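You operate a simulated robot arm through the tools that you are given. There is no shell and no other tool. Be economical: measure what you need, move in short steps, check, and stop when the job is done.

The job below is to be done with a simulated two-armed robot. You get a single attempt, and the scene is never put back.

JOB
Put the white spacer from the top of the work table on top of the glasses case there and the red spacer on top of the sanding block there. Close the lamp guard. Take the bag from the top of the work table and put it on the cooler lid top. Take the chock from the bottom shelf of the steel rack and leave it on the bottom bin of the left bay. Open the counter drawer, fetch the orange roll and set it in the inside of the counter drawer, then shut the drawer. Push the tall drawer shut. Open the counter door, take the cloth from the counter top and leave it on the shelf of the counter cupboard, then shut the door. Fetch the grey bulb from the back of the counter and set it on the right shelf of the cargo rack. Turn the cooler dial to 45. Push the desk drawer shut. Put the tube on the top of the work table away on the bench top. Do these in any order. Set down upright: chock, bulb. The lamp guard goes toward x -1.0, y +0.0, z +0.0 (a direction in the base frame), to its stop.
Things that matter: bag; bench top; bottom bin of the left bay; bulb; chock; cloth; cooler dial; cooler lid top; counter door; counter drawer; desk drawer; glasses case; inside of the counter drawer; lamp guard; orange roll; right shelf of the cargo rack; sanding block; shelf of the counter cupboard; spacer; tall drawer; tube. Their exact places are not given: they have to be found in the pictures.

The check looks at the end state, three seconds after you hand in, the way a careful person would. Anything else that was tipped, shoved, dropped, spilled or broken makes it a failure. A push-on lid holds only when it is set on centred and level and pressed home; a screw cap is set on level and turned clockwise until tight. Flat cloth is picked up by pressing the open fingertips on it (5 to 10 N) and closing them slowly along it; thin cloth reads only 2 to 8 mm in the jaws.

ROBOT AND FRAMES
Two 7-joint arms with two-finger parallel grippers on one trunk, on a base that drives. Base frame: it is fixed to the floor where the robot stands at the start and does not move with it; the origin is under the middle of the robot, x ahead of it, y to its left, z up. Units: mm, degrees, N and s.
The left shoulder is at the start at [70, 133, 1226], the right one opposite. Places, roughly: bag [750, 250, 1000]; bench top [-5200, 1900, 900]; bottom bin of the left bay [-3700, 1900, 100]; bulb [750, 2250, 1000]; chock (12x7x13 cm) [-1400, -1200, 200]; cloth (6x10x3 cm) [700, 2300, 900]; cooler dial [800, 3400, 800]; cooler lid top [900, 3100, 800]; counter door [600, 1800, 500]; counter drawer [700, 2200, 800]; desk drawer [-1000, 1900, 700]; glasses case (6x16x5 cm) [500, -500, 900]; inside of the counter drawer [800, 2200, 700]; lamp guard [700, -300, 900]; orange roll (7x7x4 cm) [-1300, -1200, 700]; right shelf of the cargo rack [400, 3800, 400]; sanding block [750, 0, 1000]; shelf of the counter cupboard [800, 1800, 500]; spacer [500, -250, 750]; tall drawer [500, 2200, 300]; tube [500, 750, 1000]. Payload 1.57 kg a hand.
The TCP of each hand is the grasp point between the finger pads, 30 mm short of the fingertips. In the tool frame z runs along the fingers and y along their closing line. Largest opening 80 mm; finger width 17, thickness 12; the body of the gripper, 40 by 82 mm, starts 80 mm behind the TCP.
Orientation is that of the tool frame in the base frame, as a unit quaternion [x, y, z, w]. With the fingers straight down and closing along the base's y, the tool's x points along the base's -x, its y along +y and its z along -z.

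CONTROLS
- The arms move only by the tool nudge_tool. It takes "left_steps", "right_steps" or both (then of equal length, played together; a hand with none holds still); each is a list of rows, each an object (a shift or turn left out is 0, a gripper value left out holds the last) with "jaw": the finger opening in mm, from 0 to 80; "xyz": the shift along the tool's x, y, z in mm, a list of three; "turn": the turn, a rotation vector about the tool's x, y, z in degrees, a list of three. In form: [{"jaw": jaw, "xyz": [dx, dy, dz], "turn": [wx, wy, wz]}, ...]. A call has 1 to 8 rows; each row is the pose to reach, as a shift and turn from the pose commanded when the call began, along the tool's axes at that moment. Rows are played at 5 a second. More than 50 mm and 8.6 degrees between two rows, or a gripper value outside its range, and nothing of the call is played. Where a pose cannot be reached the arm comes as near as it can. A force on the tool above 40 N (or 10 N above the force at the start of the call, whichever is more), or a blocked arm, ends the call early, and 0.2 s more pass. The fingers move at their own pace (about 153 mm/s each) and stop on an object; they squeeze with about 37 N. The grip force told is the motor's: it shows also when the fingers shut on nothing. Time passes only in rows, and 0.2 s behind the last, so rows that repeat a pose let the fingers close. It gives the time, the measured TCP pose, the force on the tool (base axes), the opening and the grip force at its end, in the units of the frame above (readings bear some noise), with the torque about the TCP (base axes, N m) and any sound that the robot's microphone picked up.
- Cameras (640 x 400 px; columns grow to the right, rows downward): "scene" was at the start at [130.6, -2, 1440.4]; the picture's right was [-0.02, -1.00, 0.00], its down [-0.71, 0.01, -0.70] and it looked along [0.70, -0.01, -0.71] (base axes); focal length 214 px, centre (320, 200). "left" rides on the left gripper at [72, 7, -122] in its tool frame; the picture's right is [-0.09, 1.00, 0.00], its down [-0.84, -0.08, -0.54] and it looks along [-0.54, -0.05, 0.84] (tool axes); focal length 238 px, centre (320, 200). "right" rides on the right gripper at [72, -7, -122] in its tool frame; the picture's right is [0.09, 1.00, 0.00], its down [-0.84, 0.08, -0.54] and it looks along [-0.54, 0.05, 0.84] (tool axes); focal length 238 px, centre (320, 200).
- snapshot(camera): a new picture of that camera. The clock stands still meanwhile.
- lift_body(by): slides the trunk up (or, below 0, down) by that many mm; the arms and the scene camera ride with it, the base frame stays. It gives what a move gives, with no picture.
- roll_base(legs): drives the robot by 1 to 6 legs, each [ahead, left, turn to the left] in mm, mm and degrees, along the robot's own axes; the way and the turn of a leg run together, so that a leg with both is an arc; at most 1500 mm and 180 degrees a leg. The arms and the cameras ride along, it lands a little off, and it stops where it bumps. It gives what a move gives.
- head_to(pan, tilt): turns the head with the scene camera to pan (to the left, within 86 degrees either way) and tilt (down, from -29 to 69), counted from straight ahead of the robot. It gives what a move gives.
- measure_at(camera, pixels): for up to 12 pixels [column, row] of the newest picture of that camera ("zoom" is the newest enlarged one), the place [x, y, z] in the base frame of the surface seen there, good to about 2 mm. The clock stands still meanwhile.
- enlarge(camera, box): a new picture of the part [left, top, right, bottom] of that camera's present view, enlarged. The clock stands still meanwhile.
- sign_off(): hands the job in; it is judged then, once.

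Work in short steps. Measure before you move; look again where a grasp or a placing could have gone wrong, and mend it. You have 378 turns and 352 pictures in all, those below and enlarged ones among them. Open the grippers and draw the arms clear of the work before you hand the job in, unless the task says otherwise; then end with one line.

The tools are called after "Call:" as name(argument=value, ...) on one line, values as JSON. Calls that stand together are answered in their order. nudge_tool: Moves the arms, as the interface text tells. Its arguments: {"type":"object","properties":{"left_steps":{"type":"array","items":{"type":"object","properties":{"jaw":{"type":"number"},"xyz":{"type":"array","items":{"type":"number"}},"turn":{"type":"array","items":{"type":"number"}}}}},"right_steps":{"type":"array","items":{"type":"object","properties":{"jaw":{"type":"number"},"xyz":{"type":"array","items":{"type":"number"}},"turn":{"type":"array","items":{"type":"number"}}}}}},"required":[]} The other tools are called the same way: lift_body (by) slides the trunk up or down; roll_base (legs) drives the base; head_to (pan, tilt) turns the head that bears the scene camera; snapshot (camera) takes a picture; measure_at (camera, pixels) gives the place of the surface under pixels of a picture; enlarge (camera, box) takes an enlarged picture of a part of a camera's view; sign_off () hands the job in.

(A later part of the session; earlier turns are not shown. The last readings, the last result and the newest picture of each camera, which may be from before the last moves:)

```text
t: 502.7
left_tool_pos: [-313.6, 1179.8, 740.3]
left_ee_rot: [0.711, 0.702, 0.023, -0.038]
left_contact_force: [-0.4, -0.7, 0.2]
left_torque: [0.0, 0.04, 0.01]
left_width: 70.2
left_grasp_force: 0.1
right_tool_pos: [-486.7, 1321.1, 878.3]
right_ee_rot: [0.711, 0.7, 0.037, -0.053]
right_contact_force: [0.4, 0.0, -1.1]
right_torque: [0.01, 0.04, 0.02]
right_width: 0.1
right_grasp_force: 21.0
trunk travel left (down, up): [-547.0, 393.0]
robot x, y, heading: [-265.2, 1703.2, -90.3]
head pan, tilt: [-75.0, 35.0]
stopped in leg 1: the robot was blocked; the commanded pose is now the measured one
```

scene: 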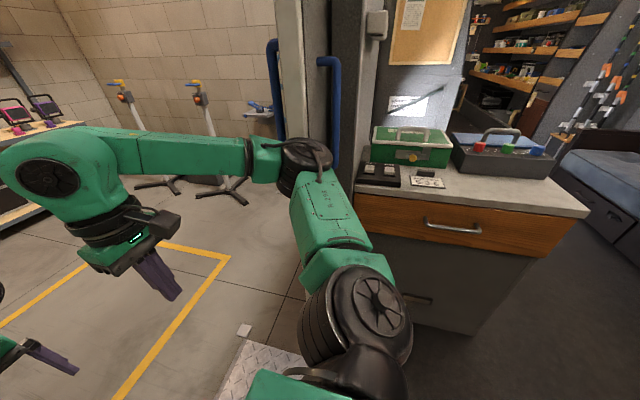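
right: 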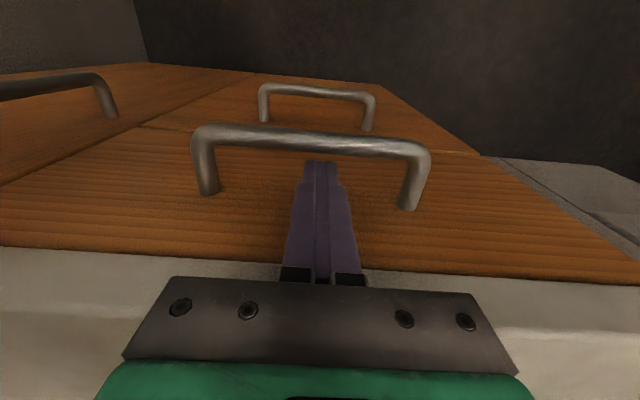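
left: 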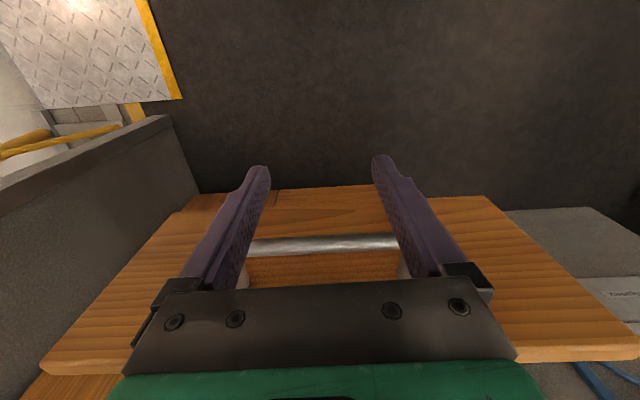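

Blocked in both directions; I look straight down at both sides of the base.

Call:
head_to(pan=-80, tilt=68)

Call:
snapshot(camera="scene")

Call:
head_to(pan=80, tilt=68)

Call:
snapshot(camera="scene")

```text
t: 503.6
left_tool_pos: [-315.2, 1182.3, 741.6]
left_ee_rot: [0.711, 0.702, 0.023, -0.038]
left_contact_force: [0.5, 0.7, 1.1]
left_torque: [-0.01, 0.01, -0.02]
left_width: 70.1
left_grasp_force: 0.1
right_tool_pos: [-486.8, 1322.0, 879.4]
right_ee_rot: [0.711, 0.7, 0.037, -0.052]
right_contact_force: [-1.0, 1.4, 0.4]
right_torque: [-0.01, 0.0, 0.03]
right_width: 0.0
right_grasp_force: 21.7
trunk travel left (down, up): [-547.0, 393.0]
robot x, y, heading: [-268.3, 1702.9, -90.6]
head pan, tilt: [-80.0, 68.0]
```

```text
160 pictures are left
```

scene: 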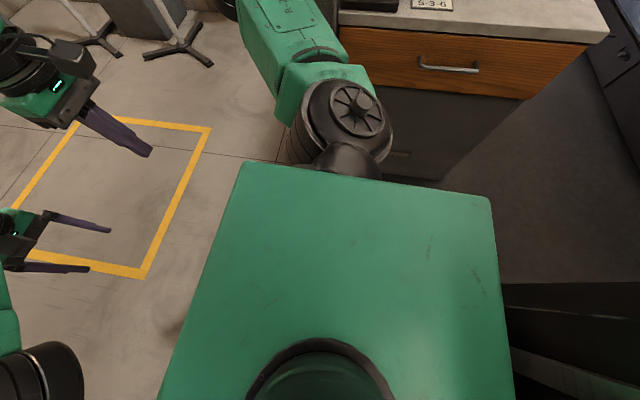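

```text
t: 506.1
left_tool_pos: [-315.1, 1180.6, 741.7]
left_ee_rot: [0.711, 0.701, 0.024, -0.038]
left_contact_force: [0.4, 0.0, 0.3]
left_torque: [0.01, -0.02, -0.02]
left_width: 69.6
left_grasp_force: 0.1
right_tool_pos: [-487.1, 1322.7, 880.9]
right_ee_rot: [0.711, 0.701, 0.036, -0.053]
right_contact_force: [-0.3, 0.4, 0.6]
right_torque: [-0.01, 0.0, 0.01]
right_width: 0.0
right_grasp_force: 21.0
trunk travel left (down, up): [-547.0, 393.0]
robot x, y, heading: [-262.7, 1699.2, -90.5]
head pan, tilt: [80.0, 68.0]
```

```text
159 pictures are left
```

scene: 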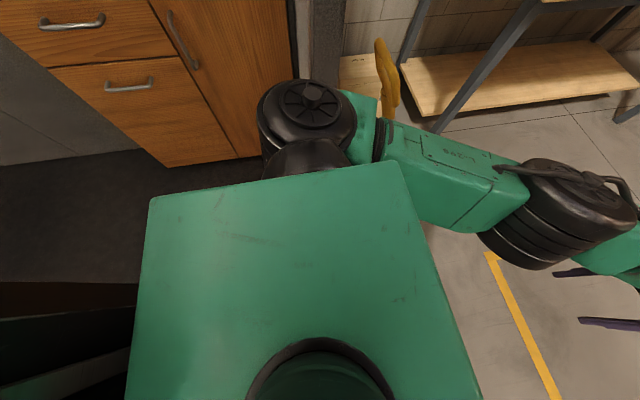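

I lower the trunk for stability and try again gently.

Call:
lift_body(by=-350)

Call:
roll_base(legs=[[40, 0, 0]])

```text
t: 509.5
left_tool_pos: [-318.9, 1174.3, 392.3]
left_ee_rot: [0.711, 0.702, 0.024, -0.037]
left_contact_force: [0.1, 0.8, -0.1]
left_torque: [0.01, -0.02, -0.01]
left_width: 70.0
left_grasp_force: 0.1
right_tool_pos: [-486.7, 1321.3, 530.9]
right_ee_rot: [0.71, 0.701, 0.038, -0.052]
right_contact_force: [0.4, -0.3, 0.4]
right_torque: [-0.02, 0.01, 0.01]
right_width: 0.0
right_grasp_force: 21.6
trunk travel left (down, up): [-197.0, 743.0]
robot x, y, heading: [-267.5, 1702.4, -90.5]
head pan, tilt: [80.0, 68.0]
```

```text
t: 510.4
left_tool_pos: [-318.4, 1132.9, 391.8]
left_ee_rot: [0.711, 0.702, 0.024, -0.037]
left_contact_force: [0.4, 0.0, -0.6]
left_torque: [-0.01, 0.02, 0.0]
left_width: 70.0
left_grasp_force: 0.1
right_tool_pos: [-486.8, 1280.6, 530.7]
right_ee_rot: [0.711, 0.7, 0.038, -0.052]
right_contact_force: [0.4, -0.7, -1.0]
right_torque: [0.0, -0.01, -0.02]
right_width: 0.3
right_grasp_force: 21.3
trunk travel left (down, up): [-197.0, 743.0]
robot x, y, heading: [-263.2, 1661.9, -90.5]
head pan, tilt: [80.0, 68.0]
```

That works: keep the trunk low at the threshold. Continue to y≈720 and turn to face the table.

Call:
roll_base(legs=[[300, 0, 0.5], [640, 0, 0], [0, 0, 90]])

Call:
lift_body(by=400)

Call:
head_to(pan=0, tilt=25)

Call:
snapshot(camera="scene")

```text
t: 519.5
left_tool_pos: [277.9, 684.9, 376.1]
left_ee_rot: [-0.01, 0.998, -0.01, -0.054]
left_contact_force: [-0.5, -0.9, 1.0]
left_torque: [0.0, 0.01, 0.01]
left_width: 69.7
left_grasp_force: 0.0
right_tool_pos: [138.0, 511.1, 517.5]
right_ee_rot: [-0.01, 0.997, -0.011, -0.075]
right_contact_force: [-0.4, -0.3, 0.3]
right_torque: [-0.01, 0.0, -0.02]
right_width: 0.0
right_grasp_force: 21.3
trunk travel left (down, up): [-197.0, 743.0]
robot x, y, heading: [-261.2, 718.0, 1.5]
head pan, tilt: [80.0, 68.0]
```

```text
t: 523.3
left_tool_pos: [277.7, 684.5, 775.6]
left_ee_rot: [-0.011, 0.998, -0.011, -0.055]
left_contact_force: [0.1, -0.5, -0.2]
left_torque: [-0.01, -0.05, -0.01]
left_width: 69.8
left_grasp_force: 0.1
right_tool_pos: [139.1, 510.8, 917.8]
right_ee_rot: [-0.01, 0.997, -0.012, -0.075]
right_contact_force: [-0.1, -0.1, -0.7]
right_torque: [-0.06, 0.0, 0.01]
right_width: 0.3
right_grasp_force: 21.4
trunk travel left (down, up): [-597.0, 343.0]
robot x, y, heading: [-258.2, 719.4, 1.3]
head pan, tilt: [80.0, 68.0]
```

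```text
t: 524.9
left_tool_pos: [276.6, 685.6, 776.0]
left_ee_rot: [-0.012, 0.998, -0.01, -0.054]
left_contact_force: [-0.3, 0.9, -0.2]
left_torque: [0.0, -0.05, 0.01]
left_width: 70.1
left_grasp_force: 0.0
right_tool_pos: [139.3, 512.6, 917.9]
right_ee_rot: [-0.012, 0.997, -0.011, -0.076]
right_contact_force: [-0.2, 0.3, 0.9]
right_torque: [0.0, 0.0, 0.01]
right_width: 0.2
right_grasp_force: 21.2
trunk travel left (down, up): [-597.0, 343.0]
robot x, y, heading: [-260.7, 718.6, 1.4]
head pan, tilt: [0.0, 25.0]
```

```text
158 pictures are left
```

scene: 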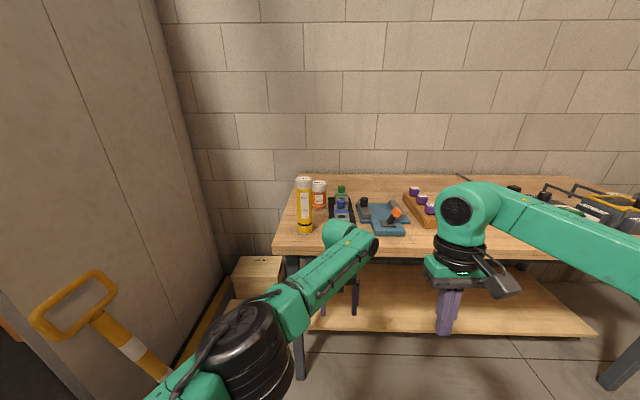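

Call:
enlarge(camera="scene", box=[270, 165, 430, 265])

Call:
measure_at(camera="zoom", pixels=[[137, 150], [137, 60], [137, 270], [110, 180], [165, 180], [195, 110], [195, 160], [260, 160], [90, 330], [137, 230], [100, 300]])

```text
4.00 times, centred on (350, 215) of scene
```

zoom: 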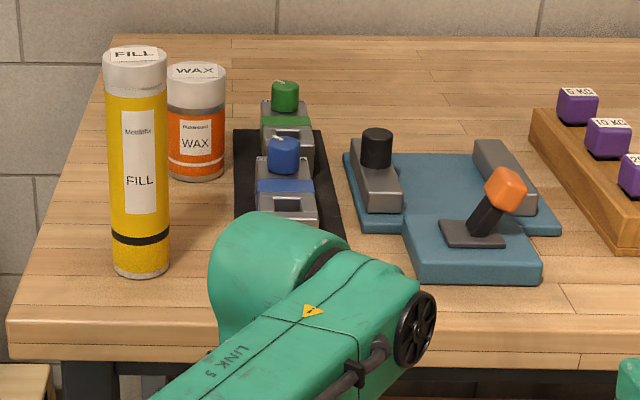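

```text
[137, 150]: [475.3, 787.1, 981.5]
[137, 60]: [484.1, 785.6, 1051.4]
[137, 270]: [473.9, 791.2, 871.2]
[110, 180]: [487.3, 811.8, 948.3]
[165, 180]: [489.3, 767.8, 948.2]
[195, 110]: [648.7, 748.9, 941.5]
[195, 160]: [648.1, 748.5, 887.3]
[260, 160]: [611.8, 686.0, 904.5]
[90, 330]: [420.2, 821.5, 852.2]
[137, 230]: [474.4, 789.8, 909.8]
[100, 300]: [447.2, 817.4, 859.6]
```

The tube is the yellow "FILL" cylinder at ≈(499,789), z 861–1052, dia ≈50. I tilt the left hand forward, raise, and line up.

Call:
nudge_tool(left_steps=[{"turn": [0, -8.4, 0], "jaw": 79}, {"turn": [0, -16.8, 0]}, {"turn": [0, -25.2, 0]}, {"turn": [0, -33.6, 0]}, {"turn": [0, -42, 0]}, {"turn": [-0.5, -50, -1]}], right_steps=[{"turn": [0, -4, 0]}, {"turn": [0, -8.6, 0]}, {"turn": [0, -8.6, 0]}, {"turn": [0, -8.6, 0]}, {"turn": [0, -8.6, 0]}, {"turn": [0, -8.6, 0]}])

Call:
lift_body(by=210)

Call:
roll_base(legs=[[0, 106, -1.4]])

Call:
snapshot(camera="left")

```text
t: 526.3
left_tool_pos: [275.7, 686.3, 776.5]
left_ee_rot: [-0.022, 0.927, -0.001, 0.374]
left_contact_force: [-0.1, 0.2, 0.4]
left_torque: [0.0, 0.0, -0.03]
left_width: 78.8
left_grasp_force: 0.0
right_tool_pos: [139.7, 510.1, 918.8]
right_ee_rot: [-0.011, 1.0, -0.011, 0.0]
right_contact_force: [0.0, 0.8, 0.6]
right_torque: [0.02, 0.01, -0.01]
right_width: 0.0
right_grasp_force: 21.2
trunk travel left (down, up): [-597.0, 343.0]
robot x, y, heading: [-258.2, 722.8, 1.5]
head pan, tilt: [0.0, 25.0]
```

```text
t: 528.5
left_tool_pos: [277.5, 685.8, 986.1]
left_ee_rot: [-0.021, 0.928, -0.001, 0.372]
left_contact_force: [0.4, 0.4, -0.3]
left_torque: [-0.01, 0.06, -0.01]
left_width: 78.8
left_grasp_force: 0.0
right_tool_pos: [139.3, 511.5, 1127.8]
right_ee_rot: [-0.011, 1.0, -0.011, -0.001]
right_contact_force: [0.5, -0.5, -0.3]
right_torque: [-0.02, 0.02, 0.02]
right_width: 0.2
right_grasp_force: 21.2
trunk travel left (down, up): [-807.0, 133.0]
robot x, y, heading: [-262.0, 717.6, 1.9]
head pan, tilt: [0.0, 25.0]
```

```text
t: 529.7
left_tool_pos: [274.5, 779.2, 984.9]
left_ee_rot: [-0.011, 0.928, -0.004, 0.373]
left_contact_force: [-0.3, -0.4, 0.4]
left_torque: [0.0, 0.02, 0.01]
left_width: 79.1
left_grasp_force: 0.0
right_tool_pos: [131.8, 607.5, 1128.0]
right_ee_rot: [0.001, 1.0, -0.01, -0.001]
right_contact_force: [-0.4, -0.6, -0.8]
right_torque: [0.04, -0.01, 0.01]
right_width: 0.2
right_grasp_force: 21.2
trunk travel left (down, up): [-807.0, 133.0]
robot x, y, heading: [-261.3, 826.1, 0.2]
head pan, tilt: [0.0, 25.0]
```

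```text
156 pictures are left
```

left: 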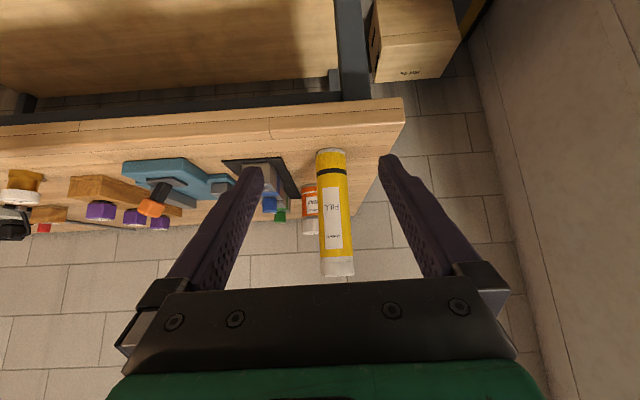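

Call:
measure_at(camera="left", pixels=[[318, 200], [350, 200], [334, 200], [334, 160], [325, 230], [352, 230], [338, 265], [300, 210]])

```text
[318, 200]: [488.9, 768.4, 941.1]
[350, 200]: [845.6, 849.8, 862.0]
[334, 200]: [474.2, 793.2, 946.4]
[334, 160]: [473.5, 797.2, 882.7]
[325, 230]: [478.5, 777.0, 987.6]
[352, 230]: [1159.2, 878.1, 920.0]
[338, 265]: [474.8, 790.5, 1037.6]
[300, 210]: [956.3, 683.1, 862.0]
```

Tube centre ≈(499,790). I drive 130 ahead and then slide the open fingers around it.

Call:
roll_base(legs=[[130, 8, 0]])

Call:
nudge_tool(left_steps=[{"xyz": [-20, 2, 20]}, {"xyz": [-35, 2, 33]}])

Call:
snapshot(camera="left")

```text
t: 531.0
left_tool_pos: [400.8, 787.1, 987.1]
left_ee_rot: [-0.012, 0.928, -0.005, 0.373]
left_contact_force: [0.0, 0.3, -0.7]
left_torque: [-0.02, 0.01, 0.0]
left_width: 79.3
left_grasp_force: 0.1
right_tool_pos: [259.4, 618.2, 1129.9]
right_ee_rot: [0.001, 1.0, -0.011, 0.001]
right_contact_force: [0.5, -0.8, -0.4]
right_torque: [-0.04, -0.01, -0.01]
right_width: 0.0
right_grasp_force: 21.2
trunk travel left (down, up): [-807.0, 133.0]
robot x, y, heading: [-131.7, 833.5, 0.2]
head pan, tilt: [0.0, 25.0]
```

```text
t: 531.6
left_tool_pos: [452.1, 790.2, 985.9]
left_ee_rot: [-0.011, 0.928, -0.005, 0.372]
left_contact_force: [0.4, -0.1, 1.0]
left_torque: [-0.01, 0.0, 0.02]
left_width: 79.3
left_grasp_force: 0.0
right_tool_pos: [261.5, 616.4, 1128.6]
right_ee_rot: [0.001, 1.0, -0.01, 0.0]
right_contact_force: [-0.1, 0.0, 0.3]
right_torque: [-0.01, -0.02, 0.02]
right_width: 0.1
right_grasp_force: 21.2
trunk travel left (down, up): [-807.0, 133.0]
robot x, y, heading: [-131.4, 836.9, 0.2]
head pan, tilt: [0.0, 25.0]
```

```text
155 pictures are left
```

left: 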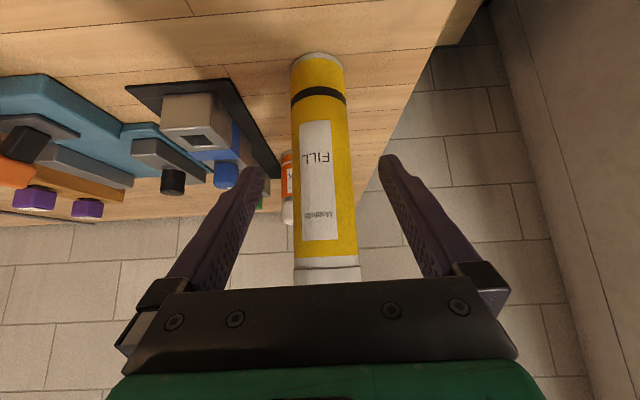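

Call:
nudge_tool(left_steps=[{"xyz": [-16, 0, 15]}, {"xyz": [-32, 0, 30]}, {"xyz": [-32, 0, 30], "jaw": 60}, {"xyz": [-32, 0, 30], "jaw": 45}, {"xyz": [-32, 0, 30], "jaw": 35}, {"xyz": [-32, 0, 30], "jaw": 35}])

Call:
nudge_tool(left_steps=[{"xyz": [-14, 0, -14]}, {"xyz": [-35, 0, -36]}, {"xyz": [-55, 0, -58]}])

Call:
snapshot(camera="left")

```text
t: 533.0
left_tool_pos: [495.7, 790.8, 984.9]
left_ee_rot: [-0.011, 0.928, -0.005, 0.372]
left_contact_force: [-0.2, 0.4, 0.7]
left_torque: [0.09, 0.07, -0.01]
left_width: 47.0
left_grasp_force: 37.5
right_tool_pos: [261.9, 617.5, 1127.5]
right_ee_rot: [0.001, 1.0, -0.01, 0.001]
right_contact_force: [-0.1, -0.8, 0.6]
right_torque: [0.01, 0.0, -0.02]
right_width: 0.0
right_grasp_force: 21.5
trunk travel left (down, up): [-807.0, 133.0]
robot x, y, heading: [-134.9, 832.2, 0.2]
head pan, tilt: [0.0, 25.0]
```

```text
t: 533.8
left_tool_pos: [496.7, 791.5, 1065.4]
left_ee_rot: [-0.012, 0.928, -0.004, 0.372]
left_contact_force: [0.1, 0.4, -2.1]
left_torque: [0.01, -0.01, -0.01]
left_width: 47.2
left_grasp_force: 37.0
right_tool_pos: [262.0, 617.2, 1128.1]
right_ee_rot: [0.001, 1.0, -0.011, -0.001]
right_contact_force: [-0.2, 0.0, -0.8]
right_torque: [0.01, 0.0, 0.01]
right_width: 0.1
right_grasp_force: 20.9
trunk travel left (down, up): [-807.0, 133.0]
robot x, y, heading: [-132.2, 834.9, 0.3]
head pan, tilt: [0.0, 25.0]
```

```text
154 pictures are left
```

left: 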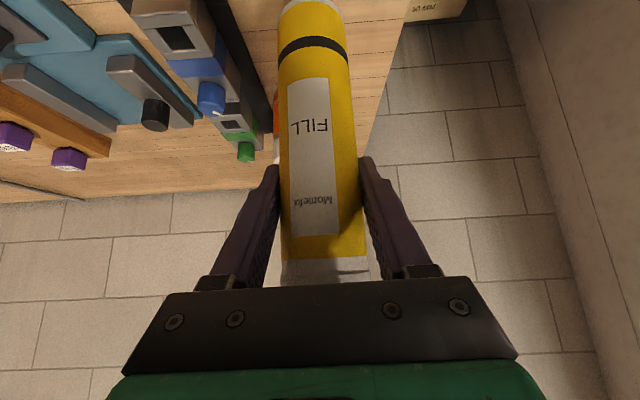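

Tube held. I back off, glance over the work table for a check, then lower the trunk.

Call:
roll_base(legs=[[-330, 0, 0]])

Call:
head_to(pan=-50, tilt=22)

Call:
enlarge(camera="scene", box=[180, 120, 460, 300])

Call:
lift_body(by=-400)

Call:
lift_body(by=-200)

```text
t: 536.0
left_tool_pos: [166.4, 789.7, 1064.3]
left_ee_rot: [-0.009, 0.929, -0.006, 0.371]
left_contact_force: [-0.4, 0.1, -2.6]
left_torque: [0.01, 0.02, 0.01]
left_width: 47.3
left_grasp_force: 37.3
right_tool_pos: [-67.4, 615.1, 1127.2]
right_ee_rot: [0.003, 1.0, -0.011, -0.002]
right_contact_force: [-0.4, 0.2, 0.0]
right_torque: [-0.02, -0.01, 0.03]
right_width: 0.0
right_grasp_force: 21.5
trunk travel left (down, up): [-807.0, 133.0]
robot x, y, heading: [-464.3, 830.7, -0.2]
head pan, tilt: [0.0, 25.0]
```

```text
t: 537.1
left_tool_pos: [166.4, 788.7, 1065.5]
left_ee_rot: [-0.009, 0.928, -0.006, 0.372]
left_contact_force: [-0.2, 0.4, -3.1]
left_torque: [-0.02, 0.01, -0.02]
left_width: 47.3
left_grasp_force: 37.4
right_tool_pos: [-69.9, 614.7, 1127.4]
right_ee_rot: [0.003, 1.0, -0.011, 0.0]
right_contact_force: [-0.8, -0.8, 0.1]
right_torque: [0.01, -0.06, -0.01]
right_width: 0.0
right_grasp_force: 21.2
trunk travel left (down, up): [-807.0, 133.0]
robot x, y, heading: [-468.4, 832.7, 0.0]
head pan, tilt: [-50.0, 22.0]
```

```text
2.22 times, centred on (320, 210) of scene
```

zoom: 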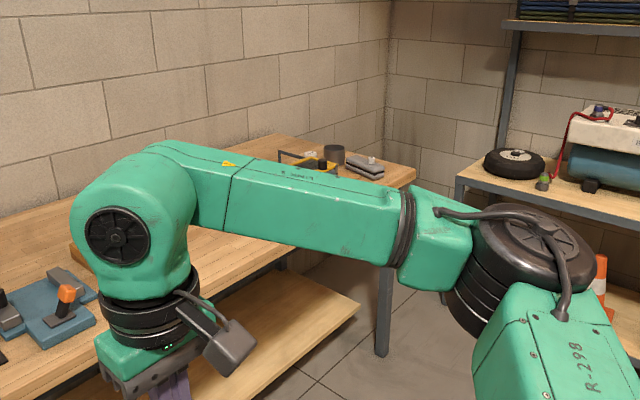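

```text
t: 541.0
left_tool_pos: [164.5, 788.7, 665.8]
left_ee_rot: [-0.008, 0.928, -0.006, 0.371]
left_contact_force: [0.5, -0.3, -3.3]
left_torque: [-0.01, -0.01, 0.04]
left_width: 47.0
left_grasp_force: 36.7
right_tool_pos: [-70.2, 614.4, 728.0]
right_ee_rot: [0.003, 1.0, -0.01, 0.0]
right_contact_force: [0.5, -0.4, -0.2]
right_torque: [0.0, 0.0, 0.0]
right_width: 0.0
right_grasp_force: 21.5
trunk travel left (down, up): [-407.0, 533.0]
robot x, y, heading: [-466.0, 839.6, -0.0]
head pan, tilt: [-50.0, 22.0]
```

```text
t: 543.1
left_tool_pos: [165.3, 788.8, 465.5]
left_ee_rot: [-0.008, 0.928, -0.006, 0.372]
left_contact_force: [-0.7, -0.5, -2.5]
left_torque: [-0.01, 0.0, -0.01]
left_width: 47.1
left_grasp_force: 36.6
right_tool_pos: [-70.5, 615.5, 528.0]
right_ee_rot: [0.003, 1.0, -0.011, -0.001]
right_contact_force: [0.2, -0.5, -0.8]
right_torque: [-0.02, -0.01, -0.02]
right_width: 0.0
right_grasp_force: 21.1
trunk travel left (down, up): [-207.0, 733.0]
robot x, y, heading: [-464.5, 832.3, -0.5]
head pan, tilt: [-50.0, 22.0]
```

I retract the left hand, reposition at (−264,600), turn to face +y and cross with the trunk low.

Call:
nudge_tool(left_steps=[{"xyz": [27, 10, -26]}, {"xyz": [54, 20, -52]}, {"xyz": [81, 30, -78]}, {"xyz": [108, 40, -104]}])

Call:
roll_base(legs=[[200, -230, 0.5], [0, 0, 90], [800, 0, 0], [400, 0, 0], [900, 0, 0]])

```text
t: 544.1
left_tool_pos: [67.1, 848.1, 554.4]
left_ee_rot: [-0.018, 0.882, 0.022, 0.471]
left_contact_force: [-0.3, 0.3, -2.1]
left_torque: [-0.02, 0.02, -0.04]
left_width: 47.0
left_grasp_force: 37.3
right_tool_pos: [-70.2, 614.3, 527.6]
right_ee_rot: [0.003, 1.0, -0.01, -0.001]
right_contact_force: [0.1, 0.3, 0.6]
right_torque: [-0.01, 0.0, 0.01]
right_width: 0.0
right_grasp_force: 20.9
trunk travel left (down, up): [-207.0, 733.0]
robot x, y, heading: [-464.5, 833.0, -0.2]
head pan, tilt: [-50.0, 22.0]
stopped in row 4 (left hand): the arm was blocked; the commanded pose is now the measured one
```

```text
t: 560.4
left_tool_pos: [-306.7, 3239.9, 554.9]
left_ee_rot: [0.64, -0.606, -0.352, -0.315]
left_contact_force: [0.4, 0.1, -2.9]
left_torque: [-0.05, -0.02, -0.01]
left_width: 47.1
left_grasp_force: 37.1
right_tool_pos: [-72.4, 3108.7, 528.5]
right_ee_rot: [0.71, -0.704, 0.008, -0.005]
right_contact_force: [-0.5, -0.5, -0.4]
right_torque: [0.01, 0.0, -0.02]
right_width: 0.0
right_grasp_force: 21.2
trunk travel left (down, up): [-207.0, 733.0]
robot x, y, heading: [-288.0, 2707.8, 90.9]
head pan, tilt: [-50.0, 22.0]
```

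Crossed. Now turn to face −x and drive along the corridor toward the bench.

Call:
roll_base(legs=[[0, 0, 89], [0, -120, 0], [1400, 0, 0], [1400, 0, 0], [1000, 0, 0]])

Call:
head_to(pan=40, tilt=20)

Call:
snapshot(camera="scene")

```text
t: 577.8
left_tool_pos: [-3560.6, 2945.4, 554.8]
left_ee_rot: [0.881, -0.001, -0.473, 0.013]
left_contact_force: [-0.5, -0.6, -3.0]
left_torque: [-0.01, 0.0, 0.01]
left_width: 47.2
left_grasp_force: 37.0
right_tool_pos: [-3414.4, 3171.5, 529.7]
right_ee_rot: [1.0, -0.025, -0.002, -0.014]
right_contact_force: [-0.1, 1.4, -0.3]
right_torque: [0.01, 0.0, -0.02]
right_width: 0.0
right_grasp_force: 21.7
trunk travel left (down, up): [-207.0, 733.0]
robot x, y, heading: [-3033.0, 2934.4, 177.4]
head pan, tilt: [-50.0, 22.0]
stopped in leg 4: the robot was blocked; the commanded pose is now the measured one
```

```text
t: 579.4
left_tool_pos: [-3562.3, 2944.6, 555.5]
left_ee_rot: [0.881, -0.001, -0.472, 0.011]
left_contact_force: [-0.4, 0.4, -2.4]
left_torque: [0.01, -0.03, -0.02]
left_width: 47.1
left_grasp_force: 37.3
right_tool_pos: [-3415.7, 3172.1, 530.2]
right_ee_rot: [1.0, -0.024, 0.0, -0.014]
right_contact_force: [0.5, 0.3, 0.0]
right_torque: [0.01, 0.0, 0.03]
right_width: 0.0
right_grasp_force: 21.8
trunk travel left (down, up): [-207.0, 733.0]
robot x, y, heading: [-3031.0, 2938.2, 177.6]
head pan, tilt: [40.0, 20.0]
```

```text
152 pictures are left
```

scene: 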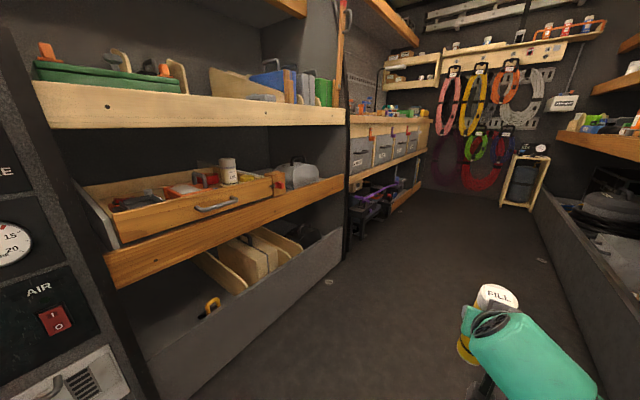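

Drift to y≈2938 made the right elbow touch the right partition. I shift left 150, fix heading, and check the right side.

Call:
roll_base(legs=[[-30, 150, 2.5]])

Call:
head_to(pan=-70, tilt=15)

Call:
snapshot(camera="scene")

```text
t: 580.8
left_tool_pos: [-3535.6, 2771.1, 554.4]
left_ee_rot: [0.882, 0.018, -0.471, 0.023]
left_contact_force: [0.6, 0.2, -2.7]
left_torque: [0.0, -0.07, 0.03]
left_width: 47.2
left_grasp_force: 36.8
right_tool_pos: [-3399.9, 3005.1, 528.2]
right_ee_rot: [1.0, -0.001, 0.0, -0.011]
right_contact_force: [-0.1, 0.1, 0.7]
right_torque: [0.0, 0.01, -0.04]
right_width: 0.1
right_grasp_force: 21.1
trunk travel left (down, up): [-207.0, 733.0]
robot x, y, heading: [-3004.1, 2784.1, 180.1]
head pan, tilt: [40.0, 20.0]
```

```text
t: 582.7
left_tool_pos: [-3536.3, 2772.5, 554.4]
left_ee_rot: [0.881, 0.019, -0.472, 0.024]
left_contact_force: [0.1, 0.6, -2.8]
left_torque: [0.0, -0.04, -0.01]
left_width: 47.0
left_grasp_force: 37.0
right_tool_pos: [-3399.2, 3005.3, 528.4]
right_ee_rot: [1.0, -0.002, 0.001, -0.011]
right_contact_force: [0.3, 0.3, -0.2]
right_torque: [0.0, 0.0, -0.04]
right_width: 0.1
right_grasp_force: 21.2
trunk travel left (down, up): [-207.0, 733.0]
robot x, y, heading: [-3007.6, 2789.1, 180.1]
head pan, tilt: [-70.0, 15.0]
```

```text
151 pictures are left
```

scene: 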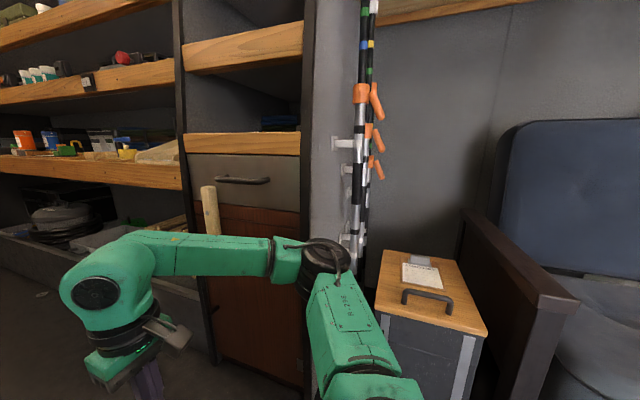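

Nothing disturbed. I drive ahead to x≈−4450 and look at the bench.

Call:
roll_base(legs=[[750, 15, 0], [700, 0, 0]])

Call:
lift_body(by=300)

Call:
head_to(pan=55, tilt=25)

Call:
snapshot(camera="scene")

```text
t: 590.2
left_tool_pos: [-4977.3, 2760.4, 555.1]
left_ee_rot: [0.881, 0.019, -0.471, 0.025]
left_contact_force: [-0.1, -0.5, -2.6]
left_torque: [0.02, -0.01, 0.02]
left_width: 47.2
left_grasp_force: 37.4
right_tool_pos: [-4840.2, 2993.2, 529.0]
right_ee_rot: [1.0, -0.001, 0.001, -0.011]
right_contact_force: [0.1, -0.2, 0.5]
right_torque: [-0.01, -0.02, -0.01]
right_width: 0.0
right_grasp_force: 20.5
trunk travel left (down, up): [-207.0, 733.0]
robot x, y, heading: [-4444.7, 2779.2, -180.1]
head pan, tilt: [-70.0, 15.0]
```

```text
t: 593.2
left_tool_pos: [-4976.7, 2761.9, 854.1]
left_ee_rot: [0.882, 0.019, -0.471, 0.025]
left_contact_force: [1.4, 1.5, -2.5]
left_torque: [0.02, -0.04, -0.01]
left_width: 47.0
left_grasp_force: 36.6
right_tool_pos: [-4841.7, 2995.0, 828.4]
right_ee_rot: [1.0, -0.001, 0.002, -0.011]
right_contact_force: [-0.6, 0.3, 0.5]
right_torque: [-0.01, 0.01, 0.0]
right_width: 0.1
right_grasp_force: 21.3
trunk travel left (down, up): [-507.0, 433.0]
robot x, y, heading: [-4441.4, 2777.5, -180.3]
head pan, tilt: [-70.0, 15.0]
```

```text
t: 595.2
left_tool_pos: [-4976.5, 2760.7, 853.5]
left_ee_rot: [0.882, 0.019, -0.471, 0.025]
left_contact_force: [-0.6, -0.5, -3.0]
left_torque: [-0.01, -0.05, -0.01]
left_width: 47.1
left_grasp_force: 37.2
right_tool_pos: [-4841.1, 2995.3, 829.2]
right_ee_rot: [1.0, -0.001, 0.001, -0.009]
right_contact_force: [0.4, -0.1, 0.0]
right_torque: [0.01, 0.02, 0.02]
right_width: 0.0
right_grasp_force: 21.4
trunk travel left (down, up): [-507.0, 433.0]
robot x, y, heading: [-4450.8, 2774.6, -179.9]
head pan, tilt: [55.0, 25.0]
```

```text
150 pictures are left
```

scene: 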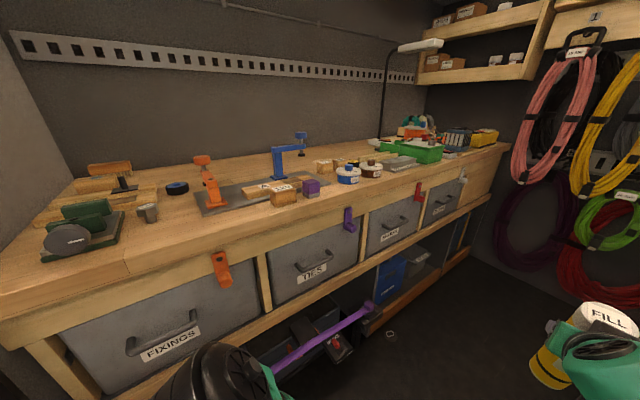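

Call:
measure_at(camera="scene", pixels=[[130, 262], [180, 240], [140, 215], [190, 225], [60, 240], [150, 215], [205, 215], [340, 215], [250, 235], [300, 215], [380, 195], [20, 300]])

Call:
enlarge(camera="scene", box=[0, 130, 320, 330])

```text
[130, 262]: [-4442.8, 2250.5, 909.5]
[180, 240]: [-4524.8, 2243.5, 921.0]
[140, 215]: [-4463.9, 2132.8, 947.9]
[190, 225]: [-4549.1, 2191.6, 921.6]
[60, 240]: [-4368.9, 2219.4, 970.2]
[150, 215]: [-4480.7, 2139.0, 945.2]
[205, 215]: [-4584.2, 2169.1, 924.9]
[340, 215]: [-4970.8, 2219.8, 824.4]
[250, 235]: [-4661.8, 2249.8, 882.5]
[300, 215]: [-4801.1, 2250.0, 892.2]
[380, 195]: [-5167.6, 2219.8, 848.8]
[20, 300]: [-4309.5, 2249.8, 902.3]
```

```text
2.00 times, centred on (160, 230) of scene
```

zoom: 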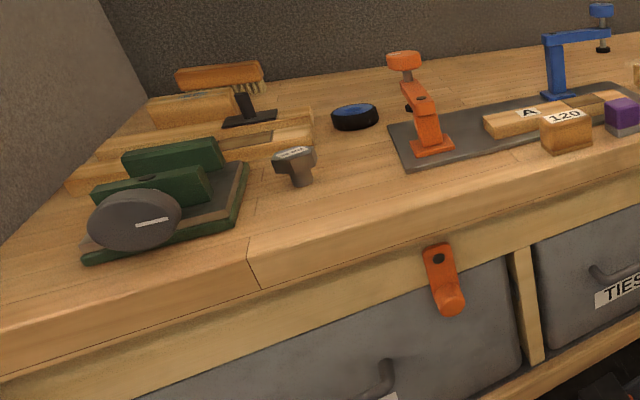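

Bench top z≈921, front edge y≈2250; free spot near (−4530,2195). I move to y≈2870, raise 250, turn to face the bench, and straighten the tube.

Call:
roll_base(legs=[[0, -95, 0]])

Call:
lift_body(by=270)

Call:
roll_base(legs=[[0, 0, 90]])

Call:
nudge_tool(left_steps=[{"turn": [1.5, 6.2, -0.2]}, {"turn": [3, 12.5, -0.4]}, {"turn": [3, 12.5, -0.4]}])

Call:
head_to(pan=0, tilt=30)

Call:
snapshot(camera="scene")

```text
t: 596.4
left_tool_pos: [-4977.9, 2855.1, 852.7]
left_ee_rot: [0.881, 0.019, -0.472, 0.025]
left_contact_force: [-0.1, 0.3, -2.8]
left_torque: [-0.01, -0.01, 0.03]
left_width: 47.1
left_grasp_force: 37.6
right_tool_pos: [-4839.6, 3091.0, 828.9]
right_ee_rot: [1.0, 0.0, 0.0, -0.01]
right_contact_force: [0.4, -0.5, -0.5]
right_torque: [0.0, -0.04, -0.01]
right_width: 0.1
right_grasp_force: 21.2
trunk travel left (down, up): [-507.0, 433.0]
robot x, y, heading: [-4445.7, 2872.0, -179.8]
head pan, tilt: [55.0, 25.0]
```

```text
t: 599.1
left_tool_pos: [-4977.1, 2855.5, 1124.2]
left_ee_rot: [0.881, 0.02, -0.472, 0.026]
left_contact_force: [-0.2, -0.5, -2.7]
left_torque: [0.0, -0.02, -0.02]
left_width: 47.3
left_grasp_force: 37.4
right_tool_pos: [-4842.3, 3090.1, 1097.6]
right_ee_rot: [1.0, -0.001, 0.001, -0.011]
right_contact_force: [-1.1, -0.5, -0.1]
right_torque: [-0.01, 0.04, 0.01]
right_width: 0.0
right_grasp_force: 21.3
trunk travel left (down, up): [-777.0, 163.0]
robot x, y, heading: [-4445.9, 2869.9, -179.7]
head pan, tilt: [55.0, 25.0]
```

```text
t: 603.4
left_tool_pos: [-4414.6, 2343.1, 1124.1]
left_ee_rot: [0.599, 0.647, -0.309, 0.356]
left_contact_force: [0.6, -0.4, -4.0]
left_torque: [0.08, -0.01, 0.01]
left_width: 47.3
left_grasp_force: 37.2
right_tool_pos: [-4651.9, 2470.6, 1096.8]
right_ee_rot: [0.697, 0.717, -0.007, -0.008]
right_contact_force: [0.3, 0.5, -0.4]
right_torque: [-0.01, -0.03, -0.02]
right_width: 0.0
right_grasp_force: 21.5
trunk travel left (down, up): [-777.0, 163.0]
robot x, y, heading: [-4448.2, 2871.0, -87.8]
head pan, tilt: [55.0, 25.0]
```

```text
t: 604.4
left_tool_pos: [-4382.1, 2334.1, 1112.1]
left_ee_rot: [0.627, 0.683, -0.231, 0.295]
left_contact_force: [-0.1, 0.6, -3.7]
left_torque: [-0.01, 0.01, 0.01]
left_width: 47.2
left_grasp_force: 36.4
right_tool_pos: [-4651.3, 2470.3, 1096.8]
right_ee_rot: [0.696, 0.718, -0.009, -0.009]
right_contact_force: [0.3, -0.1, 0.0]
right_torque: [-0.01, 0.0, -0.02]
right_width: 0.0
right_grasp_force: 21.3
trunk travel left (down, up): [-777.0, 163.0]
robot x, y, heading: [-4448.4, 2874.0, -88.2]
head pan, tilt: [55.0, 25.0]
stopped in row 3 (left hand): the arm was blocked; the commanded pose is now the measured one
```

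```text
t: 605.6
left_tool_pos: [-4382.9, 2334.2, 1113.3]
left_ee_rot: [0.627, 0.683, -0.231, 0.295]
left_contact_force: [0.0, -0.1, -3.5]
left_torque: [-0.02, 0.02, 0.0]
left_width: 47.0
left_grasp_force: 36.3
right_tool_pos: [-4651.7, 2470.5, 1098.4]
right_ee_rot: [0.696, 0.718, -0.008, -0.009]
right_contact_force: [-0.3, 0.0, 0.2]
right_torque: [0.0, 0.0, 0.0]
right_width: 0.0
right_grasp_force: 21.3
trunk travel left (down, up): [-777.0, 163.0]
robot x, y, heading: [-4447.1, 2873.1, -88.2]
head pan, tilt: [0.0, 30.0]
```

```text
148 pictures are left
```

scene: 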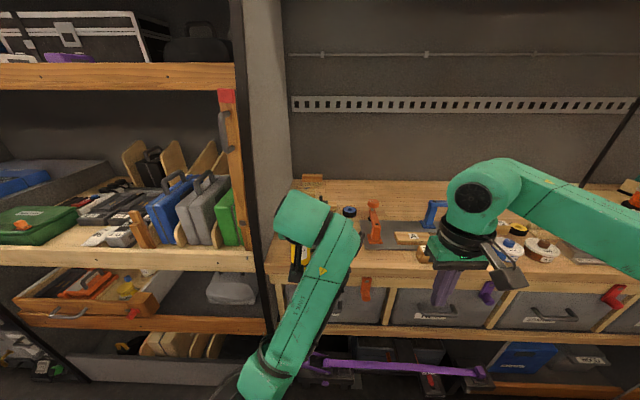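

Tool is at ≈44° tilt, tube nearly upright. I shift the robot right 147 and forward 100, then inspect.

Call:
roll_base(legs=[[0, -147, -1.8], [90, 0, 0]])

Call:
snapshot(camera="left")

Call:
snapshot(camera="scene")

```text
t: 607.7
left_tool_pos: [-4548.7, 2240.8, 1114.4]
left_ee_rot: [0.638, 0.672, -0.237, 0.293]
left_contact_force: [-0.5, -0.2, -3.8]
left_torque: [0.0, 0.01, -0.04]
left_width: 47.3
left_grasp_force: 36.8
right_tool_pos: [-4813.1, 2387.5, 1099.9]
right_ee_rot: [0.708, 0.706, -0.008, -0.006]
right_contact_force: [-0.5, -0.2, 0.2]
right_torque: [-0.02, -0.01, 0.02]
right_width: 0.0
right_grasp_force: 21.6
trunk travel left (down, up): [-777.0, 163.0]
robot x, y, heading: [-4597.1, 2779.7, -89.9]
head pan, tilt: [0.0, 30.0]
```

```text
147 pictures are left
```

left: 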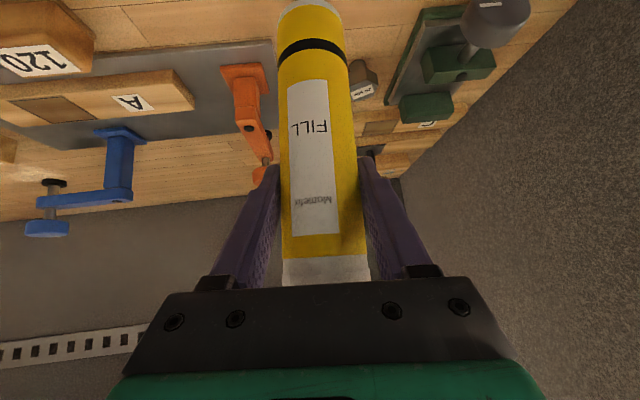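

```text
146 pictures are left
```

scene: 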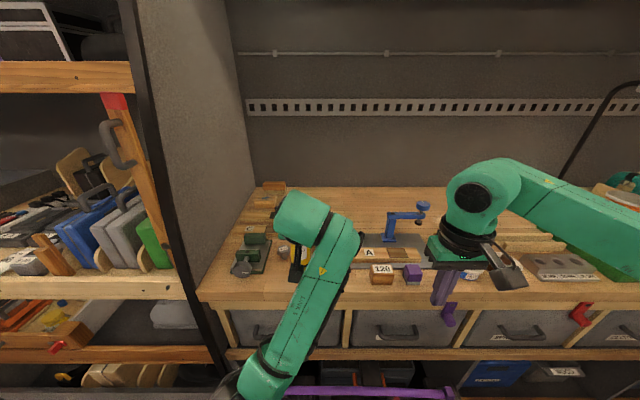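

Call:
measure_at(camera="left", pixels=[[365, 85], [352, 70], [272, 50], [268, 95], [250, 80], [350, 20], [395, 60], [300, 60], [220, 15], [258, 170]])

Call:
enlarge(camera="scene", box=[190, 170, 450, 320])

```text
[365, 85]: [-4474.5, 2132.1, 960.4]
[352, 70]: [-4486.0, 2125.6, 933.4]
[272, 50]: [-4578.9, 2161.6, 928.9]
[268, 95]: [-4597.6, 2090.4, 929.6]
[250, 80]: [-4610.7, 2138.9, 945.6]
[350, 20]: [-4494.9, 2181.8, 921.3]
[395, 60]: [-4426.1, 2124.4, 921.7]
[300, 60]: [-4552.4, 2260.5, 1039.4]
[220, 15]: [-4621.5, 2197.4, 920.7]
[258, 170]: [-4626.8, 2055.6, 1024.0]
```

```text
2.46 times, centred on (320, 245) of scene
```

zoom: 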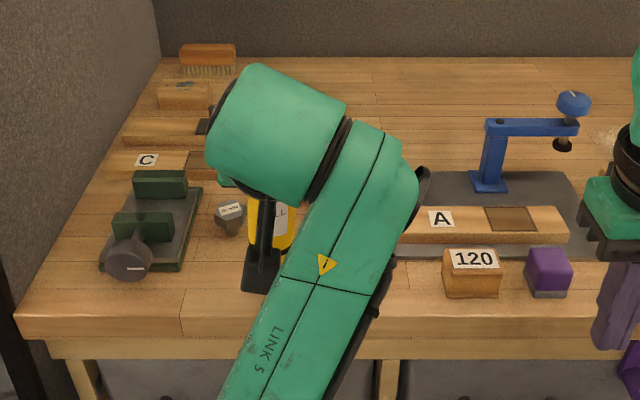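

Spot (−4535,2185) has ≥25 mm clearance around. I drive in, then lower with the trunk.

Call:
roll_base(legs=[[53, 14, 0]])

Call:
lift_body(by=-55)

Call:
snapshot(camera="left")

```text
t: 608.6
left_tool_pos: [-4535.7, 2192.6, 1115.5]
left_ee_rot: [0.638, 0.672, -0.236, 0.294]
left_contact_force: [0.2, 0.7, -3.2]
left_torque: [0.02, -0.01, 0.0]
left_width: 47.0
left_grasp_force: 37.0
right_tool_pos: [-4801.3, 2337.3, 1100.3]
right_ee_rot: [0.708, 0.706, -0.008, -0.005]
right_contact_force: [-0.2, 0.0, 0.8]
right_torque: [-0.05, -0.04, 0.01]
right_width: 0.0
right_grasp_force: 21.0
trunk travel left (down, up): [-777.0, 163.0]
robot x, y, heading: [-4580.9, 2728.1, -89.8]
head pan, tilt: [0.0, 30.0]
```

```text
t: 609.6
left_tool_pos: [-4534.3, 2188.7, 1058.8]
left_ee_rot: [0.638, 0.672, -0.236, 0.293]
left_contact_force: [-0.5, 0.1, -2.6]
left_torque: [0.04, 0.03, 0.0]
left_width: 47.2
left_grasp_force: 37.3
right_tool_pos: [-4799.7, 2333.8, 1045.2]
right_ee_rot: [0.707, 0.707, -0.008, -0.008]
right_contact_force: [-0.1, -1.0, -0.8]
right_torque: [-0.04, 0.0, 0.01]
right_width: 0.0
right_grasp_force: 21.3
trunk travel left (down, up): [-722.0, 218.0]
robot x, y, heading: [-4580.0, 2724.8, -90.1]
head pan, tilt: [0.0, 30.0]
```

```text
144 pictures are left
```

left: 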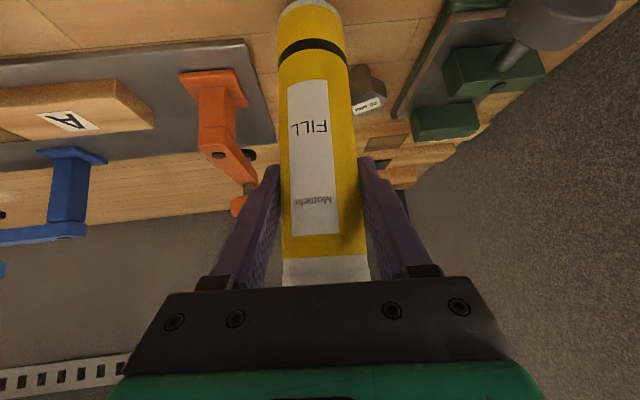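

I correct the small sideways lean (~4°), then lower.

Call:
nudge_tool(left_steps=[{"turn": [3, 0, -2.8]}, {"turn": [3, 0, -2.8]}])

Call:
lift_body(by=-11)

```text
t: 610.2
left_tool_pos: [-4524.5, 2183.9, 1058.6]
left_ee_rot: [0.625, 0.683, -0.255, 0.279]
left_contact_force: [-0.4, 0.3, -2.5]
left_torque: [-0.03, -0.02, -0.01]
left_width: 47.3
left_grasp_force: 37.5
right_tool_pos: [-4799.1, 2333.1, 1043.7]
right_ee_rot: [0.708, 0.707, -0.007, -0.007]
right_contact_force: [0.2, -0.4, 0.2]
right_torque: [0.0, -0.03, 0.0]
right_width: 0.0
right_grasp_force: 21.5
trunk travel left (down, up): [-722.0, 218.0]
robot x, y, heading: [-4582.9, 2727.4, -89.8]
head pan, tilt: [0.0, 30.0]
```

```text
t: 610.8
left_tool_pos: [-4524.2, 2185.4, 1047.9]
left_ee_rot: [0.626, 0.682, -0.255, 0.279]
left_contact_force: [-0.7, -0.7, -2.7]
left_torque: [0.05, -0.02, 0.01]
left_width: 46.9
left_grasp_force: 37.5
right_tool_pos: [-4799.5, 2332.8, 1031.8]
right_ee_rot: [0.708, 0.706, -0.007, -0.007]
right_contact_force: [-0.6, -0.1, 0.1]
right_torque: [-0.03, 0.0, -0.01]
right_width: 0.3
right_grasp_force: 21.2
trunk travel left (down, up): [-711.0, 229.0]
robot x, y, heading: [-4580.0, 2724.8, -90.3]
head pan, tilt: [0.0, 30.0]
```

Call:
lift_body(by=-2)

Call:
lift_body(by=-2)

```text
t: 611.3
left_tool_pos: [-4524.3, 2185.6, 1045.8]
left_ee_rot: [0.626, 0.681, -0.256, 0.28]
left_contact_force: [1.1, -1.5, 4.5]
left_torque: [0.0, -0.06, -0.01]
left_width: 47.1
left_grasp_force: 37.1
right_tool_pos: [-4800.2, 2334.2, 1032.1]
right_ee_rot: [0.708, 0.706, -0.007, -0.008]
right_contact_force: [-0.3, -0.5, 0.2]
right_torque: [0.03, 0.0, 0.02]
right_width: 0.0
right_grasp_force: 20.9
trunk travel left (down, up): [-709.0, 231.0]
robot x, y, heading: [-4580.7, 2728.3, -90.0]
head pan, tilt: [0.0, 30.0]
```

```text
t: 611.8
left_tool_pos: [-4524.5, 2186.7, 1046.5]
left_ee_rot: [0.624, 0.681, -0.257, 0.282]
left_contact_force: [3.4, -6.6, 19.5]
left_torque: [-0.53, -0.23, -0.01]
left_width: 47.1
left_grasp_force: 37.3
right_tool_pos: [-4798.5, 2335.4, 1029.1]
right_ee_rot: [0.708, 0.707, -0.008, -0.007]
right_contact_force: [-0.1, 0.6, -1.1]
right_torque: [-0.04, 0.03, 0.0]
right_width: 0.1
right_grasp_force: 21.4
trunk travel left (down, up): [-707.0, 233.0]
robot x, y, heading: [-4581.0, 2726.2, -90.0]
head pan, tilt: [0.0, 30.0]
```

In contact (20 N). I ease 1.5 mm, open slowly and withdraw straight back.

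Call:
lift_body(by=1.5)

Call:
nudge_tool(left_steps=[{"jaw": 52}, {"jaw": 60}, {"jaw": 70}, {"jaw": 78}, {"jaw": 78}])

Call:
snapshot(camera="left")

```text
t: 612.3
left_tool_pos: [-4524.6, 2185.4, 1047.0]
left_ee_rot: [0.625, 0.682, -0.256, 0.28]
left_contact_force: [1.1, -6.3, 14.2]
left_torque: [-0.58, -0.14, -0.02]
left_width: 47.1
left_grasp_force: 36.3
right_tool_pos: [-4799.0, 2334.3, 1030.4]
right_ee_rot: [0.708, 0.706, -0.007, -0.007]
right_contact_force: [0.4, -0.2, -0.2]
right_torque: [0.0, -0.01, 0.05]
right_width: 0.0
right_grasp_force: 21.6
trunk travel left (down, up): [-708.0, 232.0]
robot x, y, heading: [-4581.4, 2725.0, -90.3]
head pan, tilt: [0.0, 30.0]
```

```text
t: 613.5
left_tool_pos: [-4524.3, 2185.6, 1044.3]
left_ee_rot: [0.625, 0.682, -0.255, 0.28]
left_contact_force: [-0.7, -0.1, -0.3]
left_torque: [0.01, -0.04, -0.01]
left_width: 78.1
left_grasp_force: 0.1
right_tool_pos: [-4799.3, 2333.8, 1029.6]
right_ee_rot: [0.708, 0.706, -0.007, -0.007]
right_contact_force: [-0.8, -0.8, -0.1]
right_torque: [0.01, -0.01, -0.01]
right_width: 0.0
right_grasp_force: 21.2
trunk travel left (down, up): [-708.0, 232.0]
robot x, y, heading: [-4580.1, 2723.7, -89.9]
head pan, tilt: [0.0, 30.0]
```

```text
143 pictures are left
```

left: 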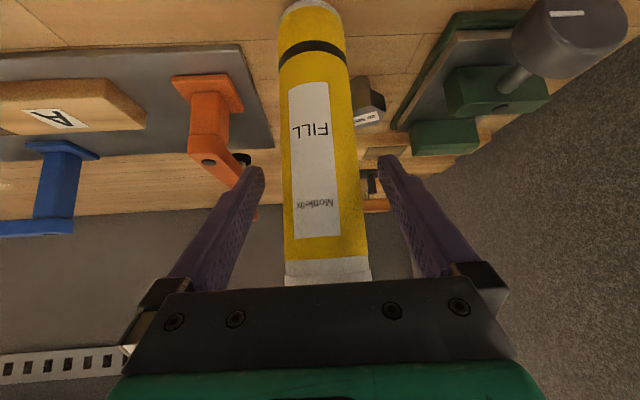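

The tube stands. I withdraw by driving back 200 and check.

Call:
roll_base(legs=[[-200, 0, 0]])

Call:
snapshot(camera="scene")

Call:
snapshot(camera="left")

```text
t: 615.1
left_tool_pos: [-4524.4, 2385.6, 1043.9]
left_ee_rot: [0.624, 0.684, -0.254, 0.281]
left_contact_force: [-0.2, 0.8, -0.1]
left_torque: [0.03, 0.01, 0.0]
left_width: 78.1
left_grasp_force: 0.0
right_tool_pos: [-4799.0, 2532.3, 1029.2]
right_ee_rot: [0.706, 0.708, -0.007, -0.008]
right_contact_force: [-0.2, 0.8, -0.6]
right_torque: [-0.01, 0.01, 0.01]
right_width: 0.2
right_grasp_force: 21.8
trunk travel left (down, up): [-708.0, 232.0]
robot x, y, heading: [-4578.9, 2928.3, -90.1]
head pan, tilt: [0.0, 30.0]
```

```text
142 pictures are left
```

scene: 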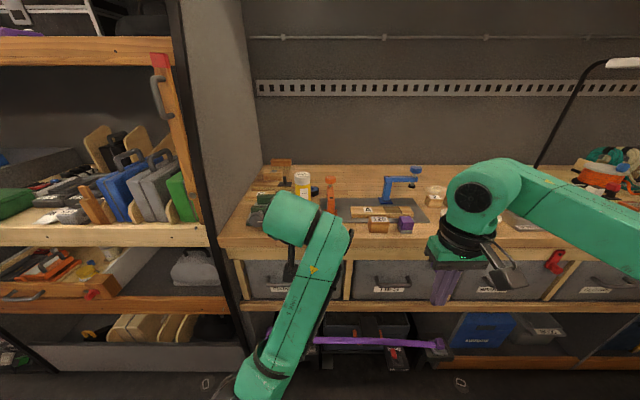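

```text
141 pictures are left
```

left: 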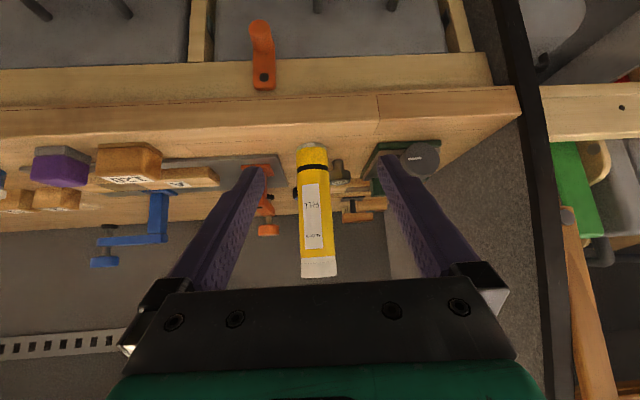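

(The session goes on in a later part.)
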